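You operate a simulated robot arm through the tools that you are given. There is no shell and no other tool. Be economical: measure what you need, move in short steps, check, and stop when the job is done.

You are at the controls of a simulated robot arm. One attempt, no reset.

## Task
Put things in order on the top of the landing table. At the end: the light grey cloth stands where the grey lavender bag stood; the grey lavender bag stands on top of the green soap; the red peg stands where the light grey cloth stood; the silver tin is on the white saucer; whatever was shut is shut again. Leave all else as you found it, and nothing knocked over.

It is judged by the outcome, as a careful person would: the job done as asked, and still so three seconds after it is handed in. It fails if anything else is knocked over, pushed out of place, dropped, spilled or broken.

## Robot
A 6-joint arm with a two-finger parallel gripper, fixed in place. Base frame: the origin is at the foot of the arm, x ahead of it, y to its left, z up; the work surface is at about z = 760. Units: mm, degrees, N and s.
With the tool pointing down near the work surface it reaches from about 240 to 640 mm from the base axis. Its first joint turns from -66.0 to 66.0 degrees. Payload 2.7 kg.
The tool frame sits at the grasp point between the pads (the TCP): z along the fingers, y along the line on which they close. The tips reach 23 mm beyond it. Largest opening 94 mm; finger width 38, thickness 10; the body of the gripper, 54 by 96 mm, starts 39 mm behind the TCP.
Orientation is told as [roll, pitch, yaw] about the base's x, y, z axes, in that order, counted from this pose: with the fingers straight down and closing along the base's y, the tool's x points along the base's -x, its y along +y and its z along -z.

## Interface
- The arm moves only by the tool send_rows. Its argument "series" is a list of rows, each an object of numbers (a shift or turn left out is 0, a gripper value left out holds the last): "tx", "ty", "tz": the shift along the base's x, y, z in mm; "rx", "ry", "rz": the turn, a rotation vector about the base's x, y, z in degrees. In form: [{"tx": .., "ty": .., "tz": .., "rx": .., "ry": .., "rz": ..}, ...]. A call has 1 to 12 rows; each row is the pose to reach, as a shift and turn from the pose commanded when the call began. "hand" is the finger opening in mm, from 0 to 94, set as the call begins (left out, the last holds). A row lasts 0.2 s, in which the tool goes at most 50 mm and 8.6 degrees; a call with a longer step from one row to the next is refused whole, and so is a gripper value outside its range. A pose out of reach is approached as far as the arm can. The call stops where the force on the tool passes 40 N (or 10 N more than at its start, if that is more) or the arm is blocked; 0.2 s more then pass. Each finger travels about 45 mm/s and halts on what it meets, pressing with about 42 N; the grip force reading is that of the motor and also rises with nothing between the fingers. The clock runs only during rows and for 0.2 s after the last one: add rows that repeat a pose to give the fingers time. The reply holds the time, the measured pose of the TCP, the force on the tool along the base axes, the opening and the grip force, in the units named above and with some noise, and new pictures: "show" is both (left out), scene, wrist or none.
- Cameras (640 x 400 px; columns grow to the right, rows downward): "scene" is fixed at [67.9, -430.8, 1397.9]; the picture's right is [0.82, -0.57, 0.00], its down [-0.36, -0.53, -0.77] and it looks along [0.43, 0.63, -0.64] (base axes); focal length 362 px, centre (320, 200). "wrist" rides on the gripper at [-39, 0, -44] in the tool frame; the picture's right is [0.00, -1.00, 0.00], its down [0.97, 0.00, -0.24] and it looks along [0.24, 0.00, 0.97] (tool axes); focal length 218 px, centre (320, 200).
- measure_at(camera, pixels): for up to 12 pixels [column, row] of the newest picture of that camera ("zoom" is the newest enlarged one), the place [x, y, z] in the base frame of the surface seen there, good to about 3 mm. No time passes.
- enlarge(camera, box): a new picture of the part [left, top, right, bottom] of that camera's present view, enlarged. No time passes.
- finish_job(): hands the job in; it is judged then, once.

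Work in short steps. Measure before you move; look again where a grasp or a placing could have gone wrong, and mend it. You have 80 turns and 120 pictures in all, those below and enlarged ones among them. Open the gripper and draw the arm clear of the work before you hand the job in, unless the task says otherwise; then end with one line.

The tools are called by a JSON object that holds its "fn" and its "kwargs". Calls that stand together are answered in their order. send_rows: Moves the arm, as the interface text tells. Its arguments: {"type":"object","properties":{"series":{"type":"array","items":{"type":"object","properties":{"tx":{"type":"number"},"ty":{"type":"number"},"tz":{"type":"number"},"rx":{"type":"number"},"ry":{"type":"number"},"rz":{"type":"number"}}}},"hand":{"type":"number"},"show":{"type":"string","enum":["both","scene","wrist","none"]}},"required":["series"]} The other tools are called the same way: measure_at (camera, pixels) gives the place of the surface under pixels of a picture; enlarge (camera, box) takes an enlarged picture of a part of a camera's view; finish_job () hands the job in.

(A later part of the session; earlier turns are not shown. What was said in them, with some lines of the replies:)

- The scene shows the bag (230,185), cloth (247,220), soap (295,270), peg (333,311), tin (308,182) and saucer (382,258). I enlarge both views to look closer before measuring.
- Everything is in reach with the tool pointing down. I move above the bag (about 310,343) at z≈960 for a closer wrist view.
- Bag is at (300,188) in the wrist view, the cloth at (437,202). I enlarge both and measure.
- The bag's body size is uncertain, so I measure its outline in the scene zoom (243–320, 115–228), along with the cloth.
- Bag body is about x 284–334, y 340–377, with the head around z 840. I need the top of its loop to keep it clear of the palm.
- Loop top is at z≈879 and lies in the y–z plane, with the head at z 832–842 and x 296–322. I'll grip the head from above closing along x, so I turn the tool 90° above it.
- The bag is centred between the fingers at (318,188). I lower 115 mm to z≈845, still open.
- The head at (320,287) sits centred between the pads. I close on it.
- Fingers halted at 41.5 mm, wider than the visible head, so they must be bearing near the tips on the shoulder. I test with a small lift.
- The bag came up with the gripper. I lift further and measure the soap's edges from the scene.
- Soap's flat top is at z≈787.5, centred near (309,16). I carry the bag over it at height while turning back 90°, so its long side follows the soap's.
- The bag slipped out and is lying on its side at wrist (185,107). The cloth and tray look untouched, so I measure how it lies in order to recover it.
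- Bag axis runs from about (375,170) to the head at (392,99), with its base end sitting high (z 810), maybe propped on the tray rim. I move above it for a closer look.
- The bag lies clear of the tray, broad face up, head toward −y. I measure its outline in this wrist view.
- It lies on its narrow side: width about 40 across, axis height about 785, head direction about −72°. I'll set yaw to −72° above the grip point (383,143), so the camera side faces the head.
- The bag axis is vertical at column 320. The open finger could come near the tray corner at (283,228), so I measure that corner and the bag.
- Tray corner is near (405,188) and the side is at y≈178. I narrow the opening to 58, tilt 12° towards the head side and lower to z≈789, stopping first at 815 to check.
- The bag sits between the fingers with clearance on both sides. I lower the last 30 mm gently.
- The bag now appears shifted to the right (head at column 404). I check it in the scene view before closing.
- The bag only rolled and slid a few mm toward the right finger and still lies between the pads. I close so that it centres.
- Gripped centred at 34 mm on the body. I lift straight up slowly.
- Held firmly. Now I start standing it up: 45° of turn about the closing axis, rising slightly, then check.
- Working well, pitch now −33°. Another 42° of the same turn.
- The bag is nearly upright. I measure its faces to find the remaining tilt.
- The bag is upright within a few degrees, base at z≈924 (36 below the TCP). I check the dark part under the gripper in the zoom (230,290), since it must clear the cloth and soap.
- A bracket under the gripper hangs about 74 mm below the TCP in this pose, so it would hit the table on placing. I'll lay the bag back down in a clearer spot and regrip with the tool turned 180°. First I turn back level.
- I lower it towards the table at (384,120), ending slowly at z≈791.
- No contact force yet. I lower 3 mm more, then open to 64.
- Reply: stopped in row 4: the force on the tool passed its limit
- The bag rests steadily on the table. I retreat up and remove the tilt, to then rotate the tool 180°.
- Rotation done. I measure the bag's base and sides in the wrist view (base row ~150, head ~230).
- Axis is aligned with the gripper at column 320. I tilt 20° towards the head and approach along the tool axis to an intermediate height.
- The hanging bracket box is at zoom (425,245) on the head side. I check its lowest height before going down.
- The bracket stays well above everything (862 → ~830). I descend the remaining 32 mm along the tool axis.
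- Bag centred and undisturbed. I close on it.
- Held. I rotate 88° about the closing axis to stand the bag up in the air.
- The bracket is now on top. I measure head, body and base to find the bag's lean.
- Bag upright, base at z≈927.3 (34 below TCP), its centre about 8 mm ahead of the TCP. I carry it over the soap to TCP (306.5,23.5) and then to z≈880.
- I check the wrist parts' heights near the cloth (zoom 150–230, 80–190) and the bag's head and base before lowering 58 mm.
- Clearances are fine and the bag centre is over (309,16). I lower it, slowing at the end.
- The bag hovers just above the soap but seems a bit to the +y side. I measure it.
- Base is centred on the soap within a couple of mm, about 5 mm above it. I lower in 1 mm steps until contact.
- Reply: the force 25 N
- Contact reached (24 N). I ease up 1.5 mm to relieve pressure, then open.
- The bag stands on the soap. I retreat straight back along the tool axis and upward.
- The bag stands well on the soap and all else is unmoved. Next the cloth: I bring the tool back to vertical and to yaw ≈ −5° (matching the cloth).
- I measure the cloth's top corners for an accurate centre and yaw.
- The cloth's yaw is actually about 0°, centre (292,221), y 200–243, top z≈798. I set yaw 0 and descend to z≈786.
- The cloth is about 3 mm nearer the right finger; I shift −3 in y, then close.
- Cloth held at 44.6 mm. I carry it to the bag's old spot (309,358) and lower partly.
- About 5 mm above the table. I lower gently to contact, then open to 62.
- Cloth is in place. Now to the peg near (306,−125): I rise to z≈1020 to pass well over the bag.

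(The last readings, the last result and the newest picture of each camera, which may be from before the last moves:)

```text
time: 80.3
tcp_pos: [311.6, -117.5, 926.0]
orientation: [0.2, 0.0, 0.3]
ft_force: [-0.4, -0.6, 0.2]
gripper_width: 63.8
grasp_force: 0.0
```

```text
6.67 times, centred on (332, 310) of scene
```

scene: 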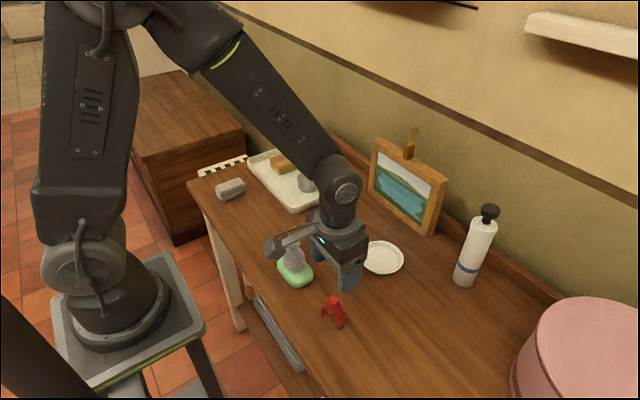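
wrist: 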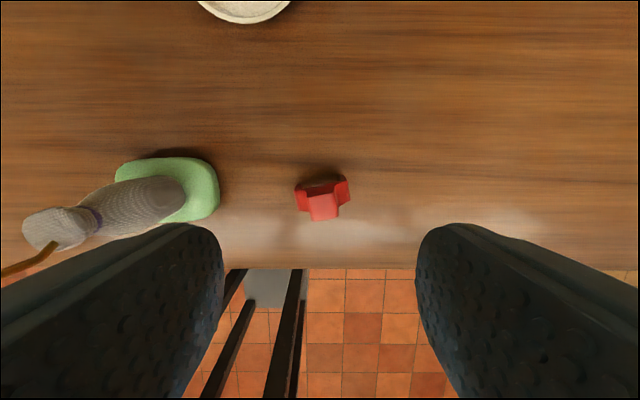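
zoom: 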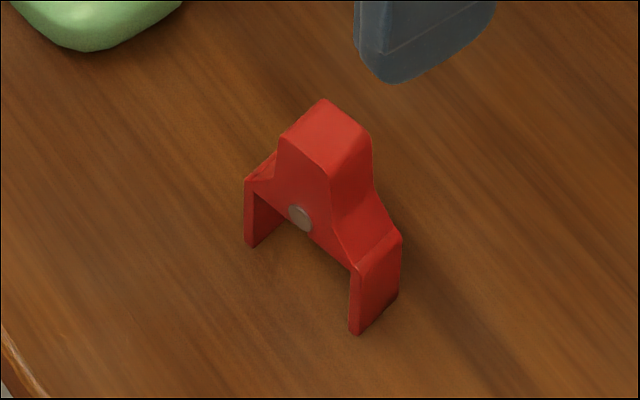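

The peg stands on two legs spread roughly along y, with a narrow block on top. I measure its points.

{"fn": "measure_at", "kwargs": {"camera": "zoom", "pixels": [[325, 105], [290, 135], [325, 165], [365, 135], [250, 185], [250, 240], [355, 325], [397, 240], [395, 290], [355, 275], [300, 215], [325, 135]]}}

{"fn": "measure_at", "kwargs": {"camera": "wrist", "pixels": [[310, 200], [323, 196], [337, 194], [340, 214], [317, 220], [325, 206], [297, 192], [308, 210], [347, 182], [350, 200], [300, 186], [344, 177]]}}

```text
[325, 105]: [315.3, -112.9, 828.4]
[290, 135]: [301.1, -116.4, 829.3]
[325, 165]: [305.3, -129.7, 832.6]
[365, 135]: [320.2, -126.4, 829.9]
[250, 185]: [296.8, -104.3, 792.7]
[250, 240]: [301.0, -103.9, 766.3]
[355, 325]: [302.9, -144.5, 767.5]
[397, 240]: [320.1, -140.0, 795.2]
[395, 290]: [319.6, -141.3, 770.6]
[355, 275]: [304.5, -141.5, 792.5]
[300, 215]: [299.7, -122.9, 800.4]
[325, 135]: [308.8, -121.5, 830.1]
```

```text
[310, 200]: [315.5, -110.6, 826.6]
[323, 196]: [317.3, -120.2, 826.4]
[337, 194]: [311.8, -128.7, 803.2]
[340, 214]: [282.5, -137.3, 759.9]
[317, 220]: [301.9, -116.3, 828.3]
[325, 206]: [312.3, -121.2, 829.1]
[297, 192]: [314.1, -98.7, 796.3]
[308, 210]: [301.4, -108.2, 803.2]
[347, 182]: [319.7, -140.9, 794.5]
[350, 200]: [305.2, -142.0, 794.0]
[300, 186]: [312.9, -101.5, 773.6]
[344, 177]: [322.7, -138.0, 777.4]
```

Peg's thickness is ~18 mm across x with flat parallel faces, and its legs are turned ~9°. I grip front-to-back at yaw +99°, which also keeps the bracket away from the bag.

{"fn": "send_rows", "kwargs": {"series": [{"rz": 8.2}, {"rz": 16.4}, {"rz": 24.6}, {"rz": 32.8}, {"rz": 41}, {"rz": 49.2}, {"rz": 57.4}, {"rz": 65.6}, {"rz": 73.8}, {"rz": 82}, {"rz": 90.2, "ty": -2}, {"rz": 98.4, "ty": -2}], "hand": 60}}

```text
time: 82.9
tcp_pos: [310.0, -120.9, 926.3]
orientation: [0.1, -0.1, 98.9]
ft_force: [0.3, -0.7, 0.0]
gripper_width: 59.9
grasp_force: 0.1
```

scene: 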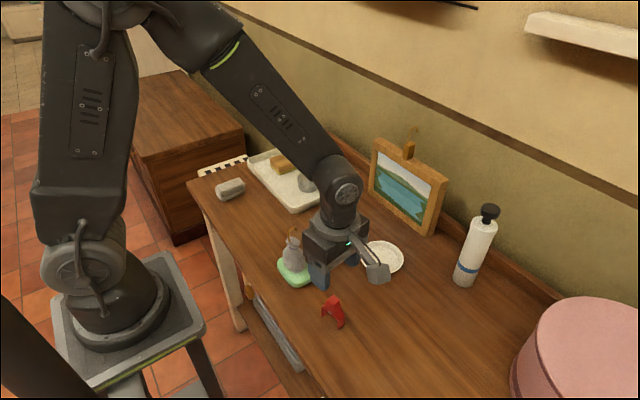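
wrist: 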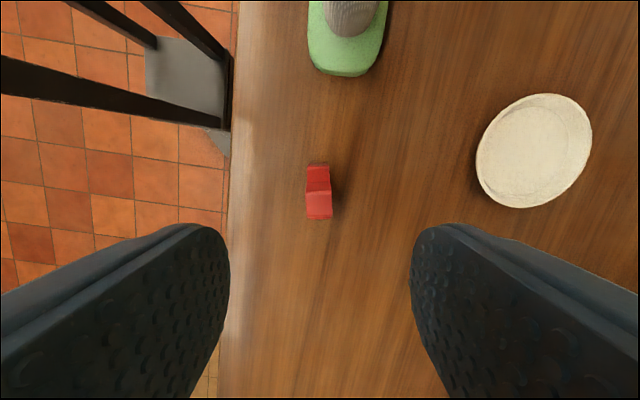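

Peg is aligned in the centre (319,190). I descend to z≈805.

{"fn": "send_rows", "kwargs": {"series": [{"tz": -30}, {"tz": -60}, {"tz": -85}, {"tz": -105}, {"tz": -117}, {"tz": -121}, {"tz": -121}]}}

```text
time: 84.5
tcp_pos: [310.0, -122.1, 804.5]
orientation: [0.0, -0.1, 98.7]
ft_force: [-0.2, -0.5, 0.6]
gripper_width: 60.1
grasp_force: 0.0
```

scene: 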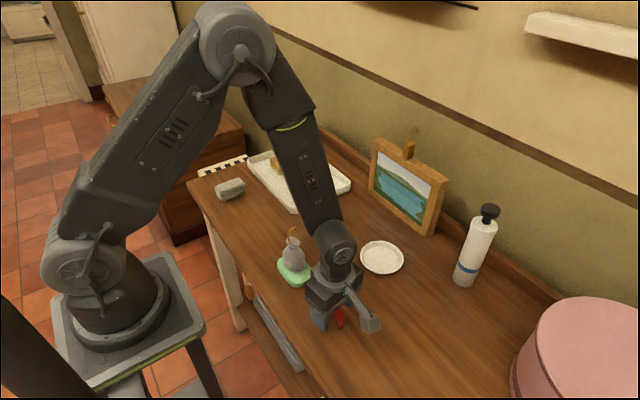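
wrist: 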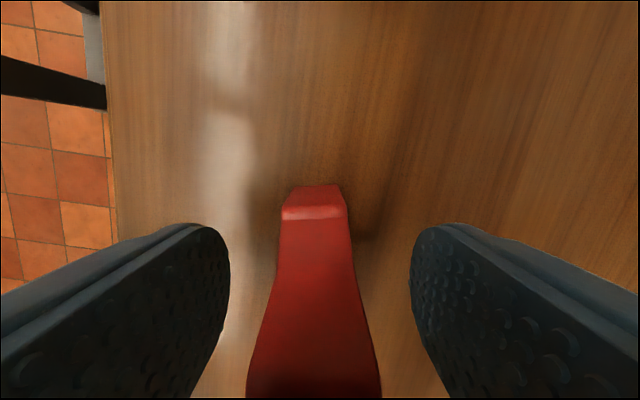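

Peg centred between the pads. I close, then lift straight up.

{"fn": "send_rows", "kwargs": {"series": [{}, {}, {}, {}, {}, {}], "hand": 5, "show": "none"}}

{"fn": "send_rows", "kwargs": {"series": [{"tz": 5}, {"tz": 15}, {"tz": 35}, {"tz": 65}, {"tz": 100}, {"tz": 140}, {"tz": 175}, {"tz": 200}, {"tz": 215}, {"tz": 215}]}}

```text
time: 85.9
tcp_pos: [309.6, -120.5, 805.8]
orientation: [0.1, 0.0, 98.7]
ft_force: [0.2, 0.6, 0.9]
gripper_width: 17.2
grasp_force: 42.0
```

```text
time: 88.1
tcp_pos: [310.1, -120.5, 1021.1]
orientation: [0.2, 0.0, 98.8]
ft_force: [0.0, -0.2, -0.2]
gripper_width: 17.2
grasp_force: 42.1
```

scene: 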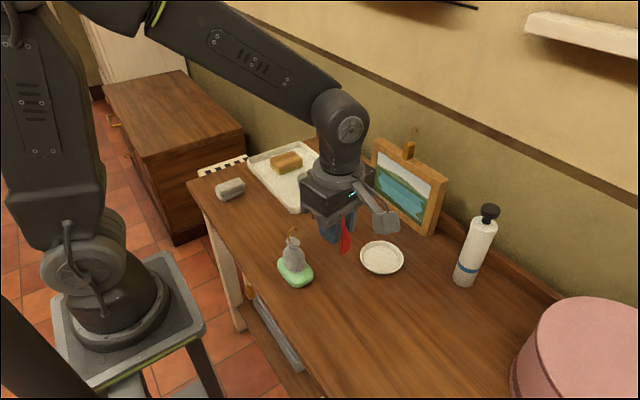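
wrist: 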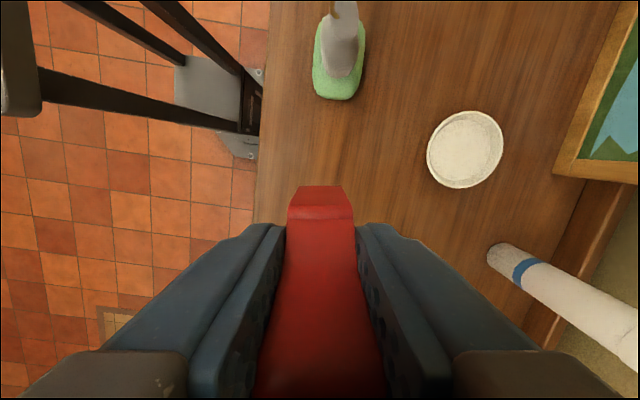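

Held at 17 mm. I carry it over to (292,220), the cloth's former place, staying high.

{"fn": "send_rows", "kwargs": {"series": [{"ty": 15}, {"ty": 40}, {"ty": 70}, {"ty": 105}, {"ty": 140}, {"ty": 175, "tx": -4}, {"ty": 210, "tx": -8}, {"ty": 245, "tx": -11}, {"ty": 280, "tx": -14}, {"ty": 310, "tx": -16}, {"ty": 331, "tx": -18}, {"ty": 341, "tx": -18}], "show": "none"}}

{"fn": "send_rows", "kwargs": {"series": [{"tz": -20}, {"tz": -50}, {"tz": -85}, {"tz": -120}, {"tz": -150}, {"tz": -175}, {"tz": -193}, {"tz": -203}, {"tz": -208}, {"tz": -208}]}}

{"fn": "enlarge", "kwargs": {"camera": "scene", "box": [200, 160, 310, 260]}}

```text
time: 90.7
tcp_pos: [290.5, 220.2, 1020.6]
orientation: [0.1, 0.0, 98.6]
ft_force: [-0.2, 0.2, -0.4]
gripper_width: 16.9
grasp_force: 42.3
```

```text
time: 92.9
tcp_pos: [294.0, 221.4, 812.2]
orientation: [0.1, 0.0, 98.7]
ft_force: [-0.1, -0.1, 0.1]
gripper_width: 17.2
grasp_force: 42.2
```

scene: 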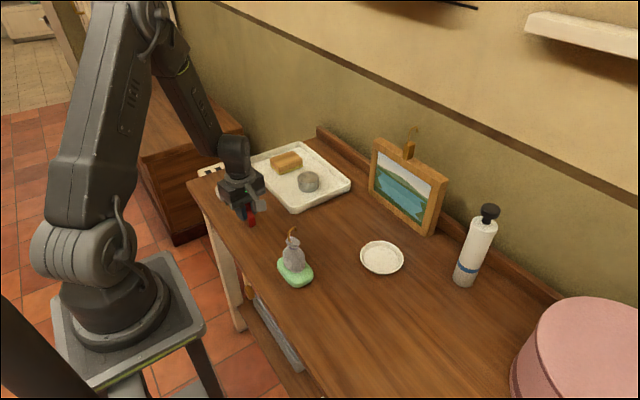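
wrist: 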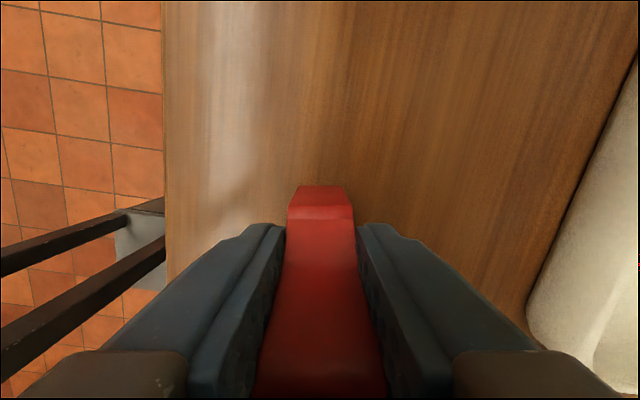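

```text
4.00 times, centred on (255, 210) of scene
```

zoom: 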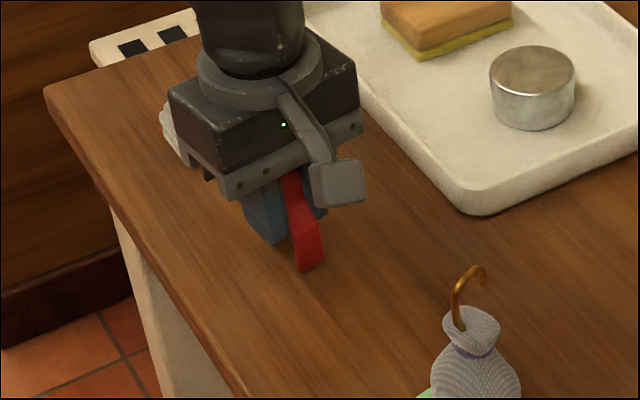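

I lower the last ~7 mm in small steps to contact, open to 50, and retreat up.

{"fn": "send_rows", "kwargs": {"series": [{"tz": -2}, {"tz": -4}, {"tz": -5}, {"tz": -6}, {"tz": -6.7}, {"tz": -6.7}], "show": "none"}}

{"fn": "send_rows", "kwargs": {"series": [{}, {}, {}, {}], "hand": 54, "show": "wrist"}}

{"fn": "send_rows", "kwargs": {"series": [{"tz": 8}, {"tz": 25}, {"tz": 55}, {"tz": 95}, {"tz": 140}, {"tz": 180}, {"tz": 210}]}}

{"fn": "enlarge", "kwargs": {"camera": "scene", "box": [190, 150, 350, 290]}}

```text
time: 94.3
tcp_pos: [294.0, 222.3, 805.8]
orientation: [0.1, -0.1, 98.7]
ft_force: [-0.5, 0.5, 0.7]
gripper_width: 17.0
grasp_force: 41.6
```

```text
time: 95.3
tcp_pos: [294.0, 220.8, 806.8]
orientation: [0.1, 0.0, 98.7]
ft_force: [-0.3, -0.2, 0.0]
gripper_width: 54.1
grasp_force: 0.1
```

wrist: 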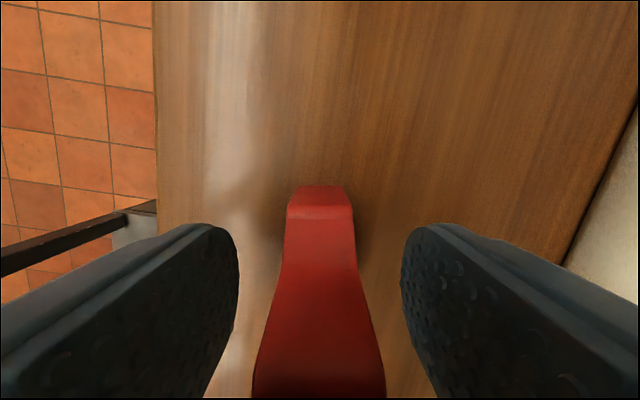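

```text
time: 96.9
tcp_pos: [293.0, 219.2, 1016.8]
orientation: [0.1, 0.0, 98.7]
ft_force: [1.0, -0.3, 0.4]
gripper_width: 54.0
grasp_force: 0.0
```

scene: 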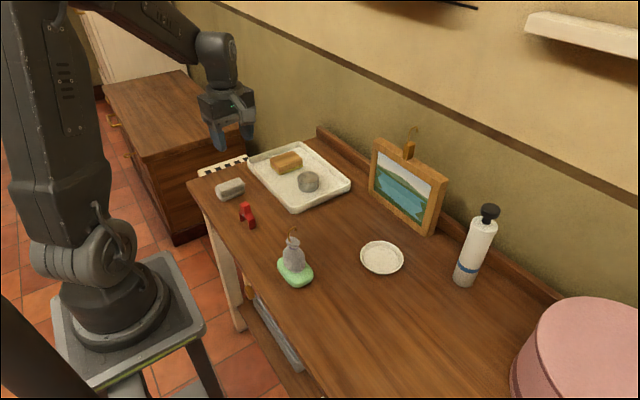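
wrist: 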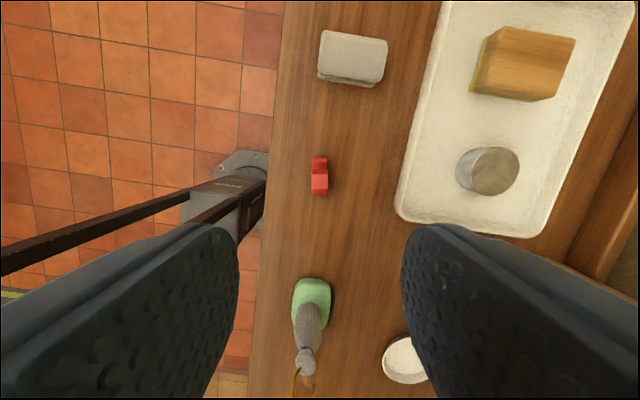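

```text
2.86 times, centred on (270, 220) of scene
```

zoom: 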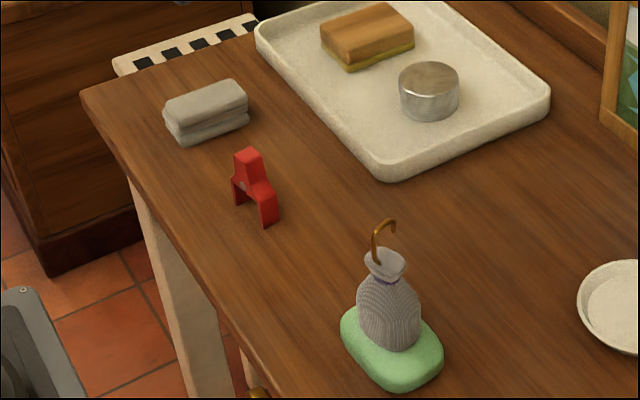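

Peg stands where the cloth was. Finally the tin: I measure the tin, tray and saucer in the wrist view.

{"fn": "measure_at", "kwargs": {"camera": "wrist", "pixels": [[495, 171], [472, 171], [518, 171], [495, 148], [495, 194], [460, 170], [470, 185], [430, 170], [500, 215], [540, 190], [505, 100], [410, 200]]}}

{"fn": "measure_at", "kwargs": {"camera": "scene", "pixels": [[362, 258], [402, 258], [382, 243], [382, 273], [382, 258], [370, 250], [395, 265], [308, 176], [299, 178], [317, 178], [309, 190], [372, 268]]}}

```text
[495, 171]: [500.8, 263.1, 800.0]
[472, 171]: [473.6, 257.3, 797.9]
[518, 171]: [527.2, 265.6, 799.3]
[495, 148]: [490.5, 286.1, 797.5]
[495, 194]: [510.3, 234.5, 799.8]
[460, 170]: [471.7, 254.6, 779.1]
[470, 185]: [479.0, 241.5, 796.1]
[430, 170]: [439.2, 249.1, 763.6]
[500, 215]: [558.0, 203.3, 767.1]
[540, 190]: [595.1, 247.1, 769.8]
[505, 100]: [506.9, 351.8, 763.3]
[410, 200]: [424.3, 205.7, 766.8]
```

```text
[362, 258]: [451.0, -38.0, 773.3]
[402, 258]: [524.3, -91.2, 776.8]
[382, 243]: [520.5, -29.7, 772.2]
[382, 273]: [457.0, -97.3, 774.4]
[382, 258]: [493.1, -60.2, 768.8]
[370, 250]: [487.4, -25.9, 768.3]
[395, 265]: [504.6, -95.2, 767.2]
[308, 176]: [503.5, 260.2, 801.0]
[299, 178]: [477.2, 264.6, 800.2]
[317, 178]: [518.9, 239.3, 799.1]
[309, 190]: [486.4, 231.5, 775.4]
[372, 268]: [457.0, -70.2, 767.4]
```

Tin's centre is about (500,260), ~54 mm across, top z≈800; saucer centre about (490,−61). I move above the tin, turning to yaw 0.

{"fn": "send_rows", "kwargs": {"series": [{"rz": -8.2, "tx": 17, "ty": 3}, {"rz": -16.4, "tx": 35, "ty": 6}, {"rz": -24.6, "tx": 53, "ty": 9}, {"rz": -32.8, "tx": 71, "ty": 12}, {"rz": -41, "tx": 89, "ty": 15}, {"rz": -49.2, "tx": 107, "ty": 18}, {"rz": -57.4, "tx": 125, "ty": 21}, {"rz": -65.6, "tx": 143, "ty": 25, "tz": -20}, {"rz": -73.8, "tx": 161, "ty": 29, "tz": -40}, {"rz": -82, "tx": 179, "ty": 33, "tz": -60}, {"rz": -90.2, "tx": 195, "ty": 37, "tz": -80}, {"rz": -98.4, "tx": 207, "ty": 40, "tz": -100}], "hand": 84}}

{"fn": "enlarge", "kwargs": {"camera": "wrist", "box": [210, 80, 430, 240]}}

```text
time: 99.5
tcp_pos: [499.3, 259.1, 915.2]
orientation: [0.0, 0.1, 0.1]
ft_force: [-0.9, 0.0, 0.6]
gripper_width: 84.0
grasp_force: 0.0
```

scene: 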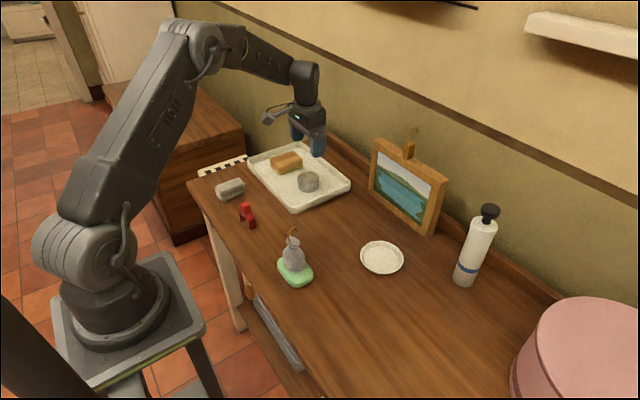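
wrist: 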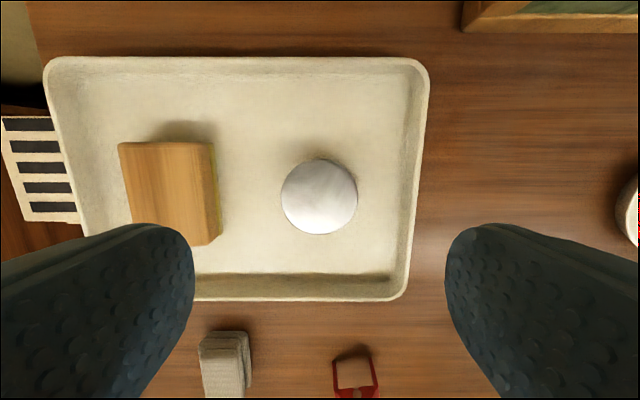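

```text
2.50 times, centred on (320, 160) of wrist
```

zoom: 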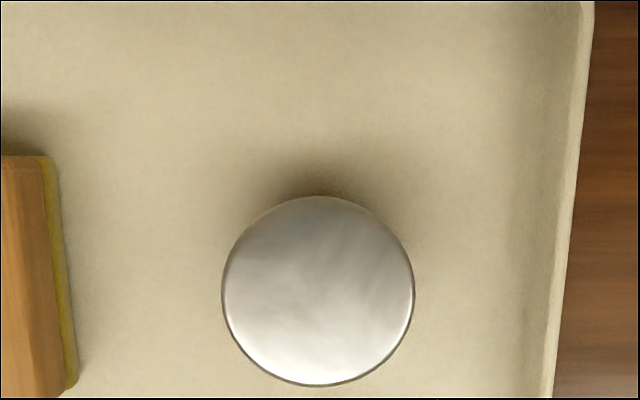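

Tin is centred laterally (col 319). I verify its x centre by measuring the top rim.

{"fn": "measure_at", "kwargs": {"camera": "wrist", "pixels": [[319, 161], [319, 231], [284, 196], [354, 196], [319, 196], [250, 200], [380, 200]]}}

```text
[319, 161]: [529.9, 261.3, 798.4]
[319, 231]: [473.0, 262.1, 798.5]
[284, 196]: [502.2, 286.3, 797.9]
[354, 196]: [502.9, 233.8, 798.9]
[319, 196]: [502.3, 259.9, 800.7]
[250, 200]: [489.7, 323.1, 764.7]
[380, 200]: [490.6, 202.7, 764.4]
```

Centre (501.5,260), tray floor z≈764.5. I descend to z≈790 (tips ~767).

{"fn": "send_rows", "kwargs": {"series": [{"tx": 2, "ty": 1, "tz": -30}, {"tx": 2, "ty": 1, "tz": -60}, {"tx": 2, "ty": 1, "tz": -90}, {"tx": 2, "ty": 1, "tz": -110}, {"tx": 2, "ty": 1, "tz": -120}, {"tx": 2, "ty": 1, "tz": -125}, {"tx": 2, "ty": 1, "tz": -125}], "show": "wrist"}}

{"fn": "send_rows", "kwargs": {"series": [{}, {}, {}, {}, {}], "hand": 40, "show": "wrist"}}

```text
time: 101.1
tcp_pos: [500.8, 260.8, 790.3]
orientation: [0.1, 0.0, 0.3]
ft_force: [0.2, 0.0, -0.8]
gripper_width: 84.0
grasp_force: 0.1
```

wrist: 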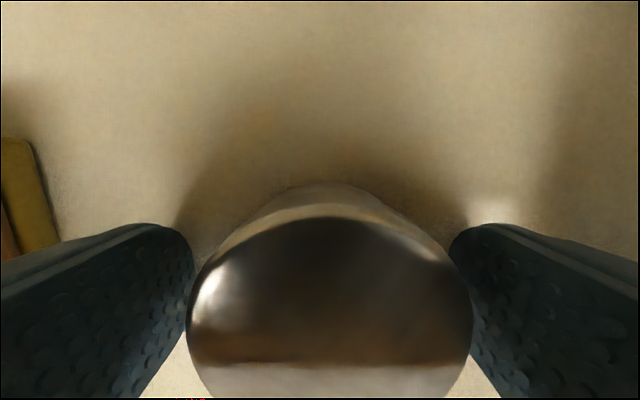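

```text
time: 102.3
tcp_pos: [500.9, 262.0, 790.7]
orientation: [0.0, 0.1, 0.4]
ft_force: [-1.1, 0.2, 0.2]
gripper_width: 58.8
grasp_force: 41.9
```

wrist: 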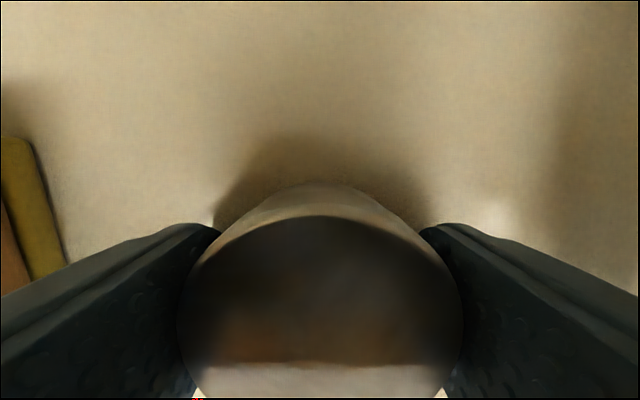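

Tin gripped at 58.8 mm. I lift it 120 mm.

{"fn": "send_rows", "kwargs": {"series": [{"tz": 4}, {"tz": 12}, {"tz": 30}, {"tz": 60}, {"tz": 90}, {"tz": 115}, {"tz": 120}, {"tz": 120}]}}

{"fn": "measure_at", "kwargs": {"camera": "scene", "pixels": [[372, 200], [432, 232], [400, 215], [410, 150], [375, 145]]}}

```text
time: 104.1
tcp_pos: [501.2, 261.1, 910.4]
orientation: [0.1, 0.1, 0.3]
ft_force: [-0.5, 0.9, 0.0]
gripper_width: 58.6
grasp_force: 41.8
```

scene: 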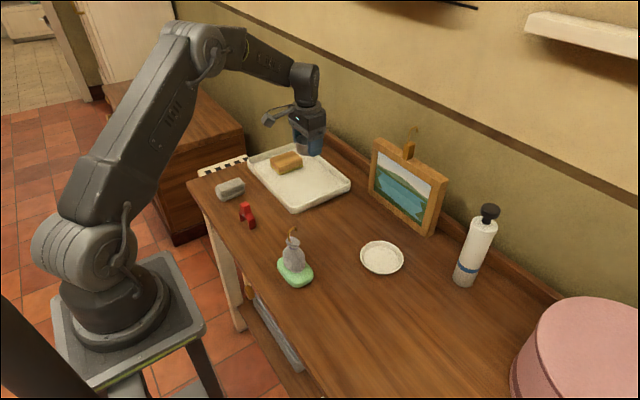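
wrist: 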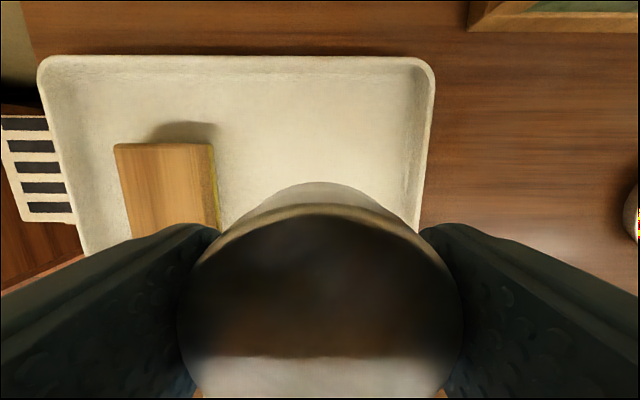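

```text
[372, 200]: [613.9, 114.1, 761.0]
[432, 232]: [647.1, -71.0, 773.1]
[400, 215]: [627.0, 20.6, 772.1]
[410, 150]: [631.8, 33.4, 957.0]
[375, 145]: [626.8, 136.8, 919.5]
```

The picture frame is at x≥614, well clear of the path. I carry the tin to above the saucer (490,−61).

{"fn": "send_rows", "kwargs": {"series": [{"ty": -15}, {"ty": -42, "tx": -1}, {"ty": -75, "tx": -2}, {"ty": -110, "tx": -4}, {"ty": -145, "tx": -5}, {"ty": -180, "tx": -6}, {"ty": -215, "tx": -7}, {"ty": -250, "tx": -9}, {"ty": -280, "tx": -10}, {"ty": -305, "tx": -11}, {"ty": -322, "tx": -11}, {"ty": -322, "tx": -11}]}}

{"fn": "enlarge", "kwargs": {"camera": "scene", "box": [320, 180, 440, 290]}}

```text
time: 106.7
tcp_pos: [492.3, -58.7, 910.9]
orientation: [0.1, 0.1, 0.2]
ft_force: [-0.1, 0.3, 0.0]
gripper_width: 58.8
grasp_force: 42.0
```

scene: 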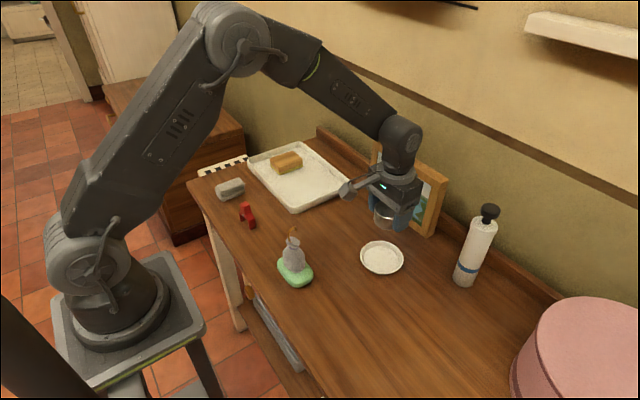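
wrist: 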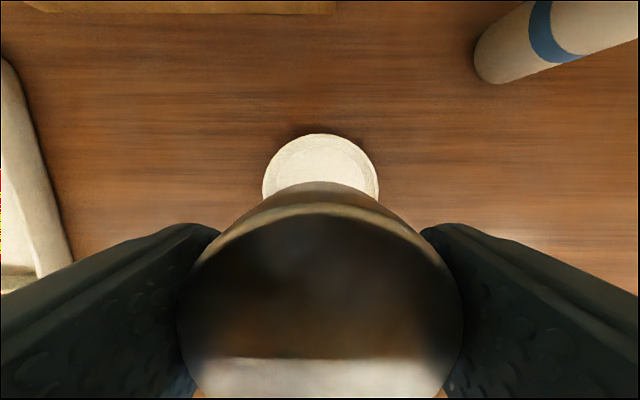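

```text
3.64 times, centred on (380, 235) of scene
```

zoom: 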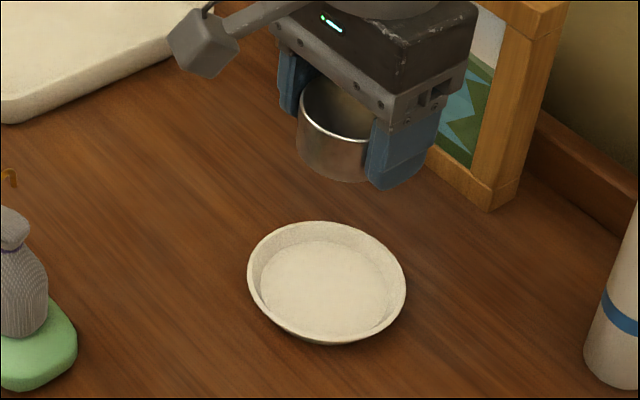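

The tips reach nearly to the tin's bottom and would crowd the saucer's sloped wall. I'll set the tin on the clear table at about (490,60) to regrip it higher, sparing pictures from here on.

{"fn": "send_rows", "kwargs": {"series": [{"ty": 20}, {"ty": 55}, {"ty": 90}, {"ty": 112}, {"ty": 119, "tz": -20}, {"ty": 119, "tz": -55}, {"ty": 119, "tz": -90}, {"ty": 119, "tz": -108}, {"ty": 119, "tz": -116}, {"ty": 119, "tz": -120}, {"ty": 119, "tz": -122}, {"ty": 119, "tz": -122}], "show": "none"}}

{"fn": "send_rows", "kwargs": {"series": [{"tz": -0.7}, {"tz": -1.4}, {"tz": -2.1}, {"tz": -2.8}, {"tz": -3.4}, {"tz": -3.4}], "show": "none"}}

```text
time: 109.3
tcp_pos: [491.2, 59.2, 788.2]
orientation: [0.0, 0.0, 0.3]
ft_force: [0.6, 0.4, -1.0]
gripper_width: 59.0
grasp_force: 42.3
```

```text
time: 110.7
tcp_pos: [491.7, 58.8, 786.6]
orientation: [0.0, -0.1, 0.3]
ft_force: [-2.9, -2.5, 8.6]
gripper_width: 58.8
grasp_force: 42.2
```

Contact felt. I open slightly, rise 10 mm and regrip.

{"fn": "send_rows", "kwargs": {"series": [{}, {}, {}, {}], "hand": 74, "show": "none"}}

{"fn": "send_rows", "kwargs": {"series": [{"tz": 4}, {"tz": 8}, {"tz": 11}, {"tz": 11}], "show": "none"}}

{"fn": "send_rows", "kwargs": {"series": [{}, {}, {}, {}], "hand": 40, "show": "wrist"}}

```text
time: 111.7
tcp_pos: [490.6, 58.4, 784.9]
orientation: [0.1, 0.0, 0.3]
ft_force: [-0.3, -0.1, 0.6]
gripper_width: 74.2
grasp_force: 0.0
```

```text
time: 112.7
tcp_pos: [489.7, 59.5, 796.4]
orientation: [0.0, -0.1, 0.3]
ft_force: [1.0, 0.2, 0.5]
gripper_width: 74.1
grasp_force: 0.1
```

```text
time: 113.7
tcp_pos: [489.6, 59.1, 797.1]
orientation: [0.1, 0.0, 0.4]
ft_force: [0.2, 0.1, 2.5]
gripper_width: 58.8
grasp_force: 42.3
```

wrist: 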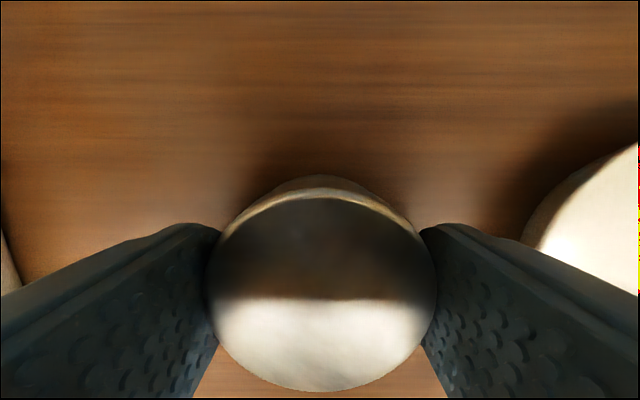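

Regripped higher (bottom is 37 below TCP). I lift, move over the saucer and lower to z≈808.

{"fn": "send_rows", "kwargs": {"series": [{"tz": 6}, {"tz": 20}, {"tz": 45}, {"tz": 65, "ty": -10}, {"tz": 65, "ty": -40}, {"tz": 65, "ty": -75}, {"tz": 65, "ty": -105}, {"tz": 65, "ty": -120}, {"tz": 50, "ty": -120}, {"tz": 30, "ty": -120}, {"tz": 14, "ty": -120}, {"tz": 14, "ty": -120}], "show": "none"}}

{"fn": "enlarge", "kwargs": {"camera": "scene", "box": [330, 200, 430, 290]}}

```text
time: 116.3
tcp_pos: [490.1, -61.1, 810.9]
orientation: [0.0, 0.0, 0.3]
ft_force: [0.0, -0.8, -0.1]
gripper_width: 58.8
grasp_force: 42.1
```

```text
4.44 times, centred on (380, 245) of scene
```

zoom: 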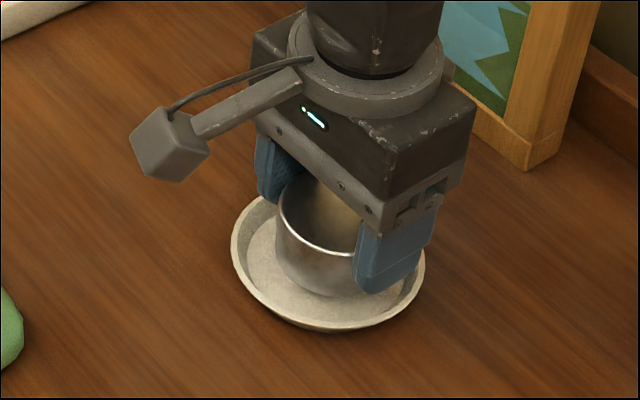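

Tin is over the saucer's centre. I lower in small steps until contact.

{"fn": "send_rows", "kwargs": {"series": [{"tz": -1.5}, {"tz": -3}, {"tz": -4}, {"tz": -5}, {"tz": -5.7}, {"tz": -6.4}, {"tz": -6.4}], "show": "none"}}

```text
time: 117.9
tcp_pos: [490.4, -60.7, 802.5]
orientation: [0.1, -0.1, 0.3]
ft_force: [0.5, -0.2, -1.2]
gripper_width: 58.8
grasp_force: 42.2
```

{"fn": "send_rows", "kwargs": {"series": [{"tz": -0.6}, {"tz": -1.2}, {"tz": -1.8}, {"tz": -1.8}], "show": "none"}}

```text
time: 118.9
tcp_pos: [490.7, -61.7, 802.1]
orientation: [0.1, 0.0, 0.4]
ft_force: [-0.7, -0.1, -0.1]
gripper_width: 58.7
grasp_force: 42.3
```

No contact yet; a bit further in half-millimetre steps.

{"fn": "send_rows", "kwargs": {"series": [{"tz": -0.5}, {"tz": -1}, {"tz": -1.5}, {"tz": -2}, {"tz": -2}], "show": "none"}}

```text
time: 120.1
tcp_pos: [491.6, -61.3, 801.6]
orientation: [0.0, 0.0, 0.3]
ft_force: [-3.0, 3.5, 18.8]
gripper_width: 58.8
grasp_force: 41.9
```

Contact (19 N). I ease 1 mm, open to 70 and rise.

{"fn": "send_rows", "kwargs": {"series": [{"tz": 0.6}, {"tz": 1}], "show": "none"}}

{"fn": "send_rows", "kwargs": {"series": [{}, {}, {}], "hand": 70, "show": "none"}}

{"fn": "send_rows", "kwargs": {"series": [{"tz": 6}, {"tz": 20}, {"tz": 45}, {"tz": 85}, {"tz": 130}, {"tz": 175}, {"tz": 215}, {"tz": 250, "tx": -30}, {"tz": 265, "tx": -70}, {"tz": 270, "tx": -110}, {"tz": 270, "tx": -110}], "show": "scene"}}

```text
time: 120.7
tcp_pos: [490.5, -60.9, 800.0]
orientation: [0.0, -0.2, 0.3]
ft_force: [5.3, -0.6, 11.8]
gripper_width: 58.8
grasp_force: 42.1
```

```text
time: 121.5
tcp_pos: [491.0, -60.6, 799.9]
orientation: [0.1, 0.0, 0.2]
ft_force: [-0.7, -0.4, -0.4]
gripper_width: 69.7
grasp_force: 0.0
```

```text
time: 123.9
tcp_pos: [380.5, -60.2, 1070.7]
orientation: [0.1, 0.0, 0.2]
ft_force: [-0.7, -0.4, -0.8]
gripper_width: 69.7
grasp_force: 0.1
```

scene: 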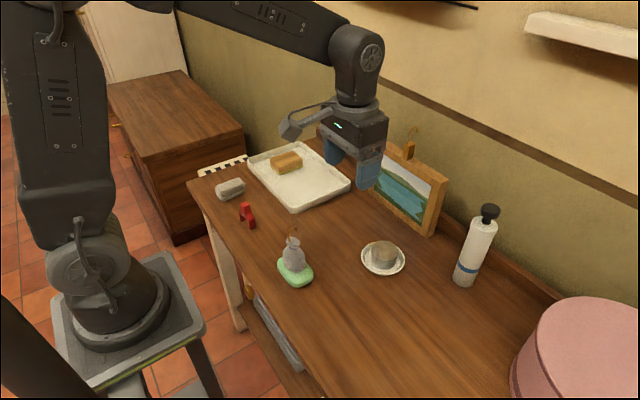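

The tin sits on the saucer at (383,255). One enlarged look to confirm everything.

{"fn": "enlarge", "kwargs": {"camera": "scene", "box": [195, 140, 435, 300]}}

```text
2.50 times, centred on (315, 220) of scene
```

zoom: 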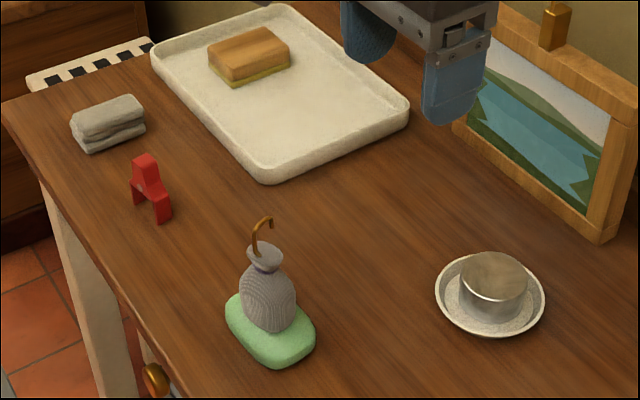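

Everything is in place and stable, the gripper is open and clear. I hand the job in.

{"fn": "finish_job", "kwargs": {}}

```text
The job is handed in.
```

All four items are where you asked: the cloth is on the bag's old spot, the bag stands on the soap, the peg is on the cloth's old spot, and the tin is on the saucer; nothing had to be opened. On the first carry the bag slipped from the gripper and fell about 100 mm onto the table. I picked it up again, and neither it nor anything else looks damaged or out of place.
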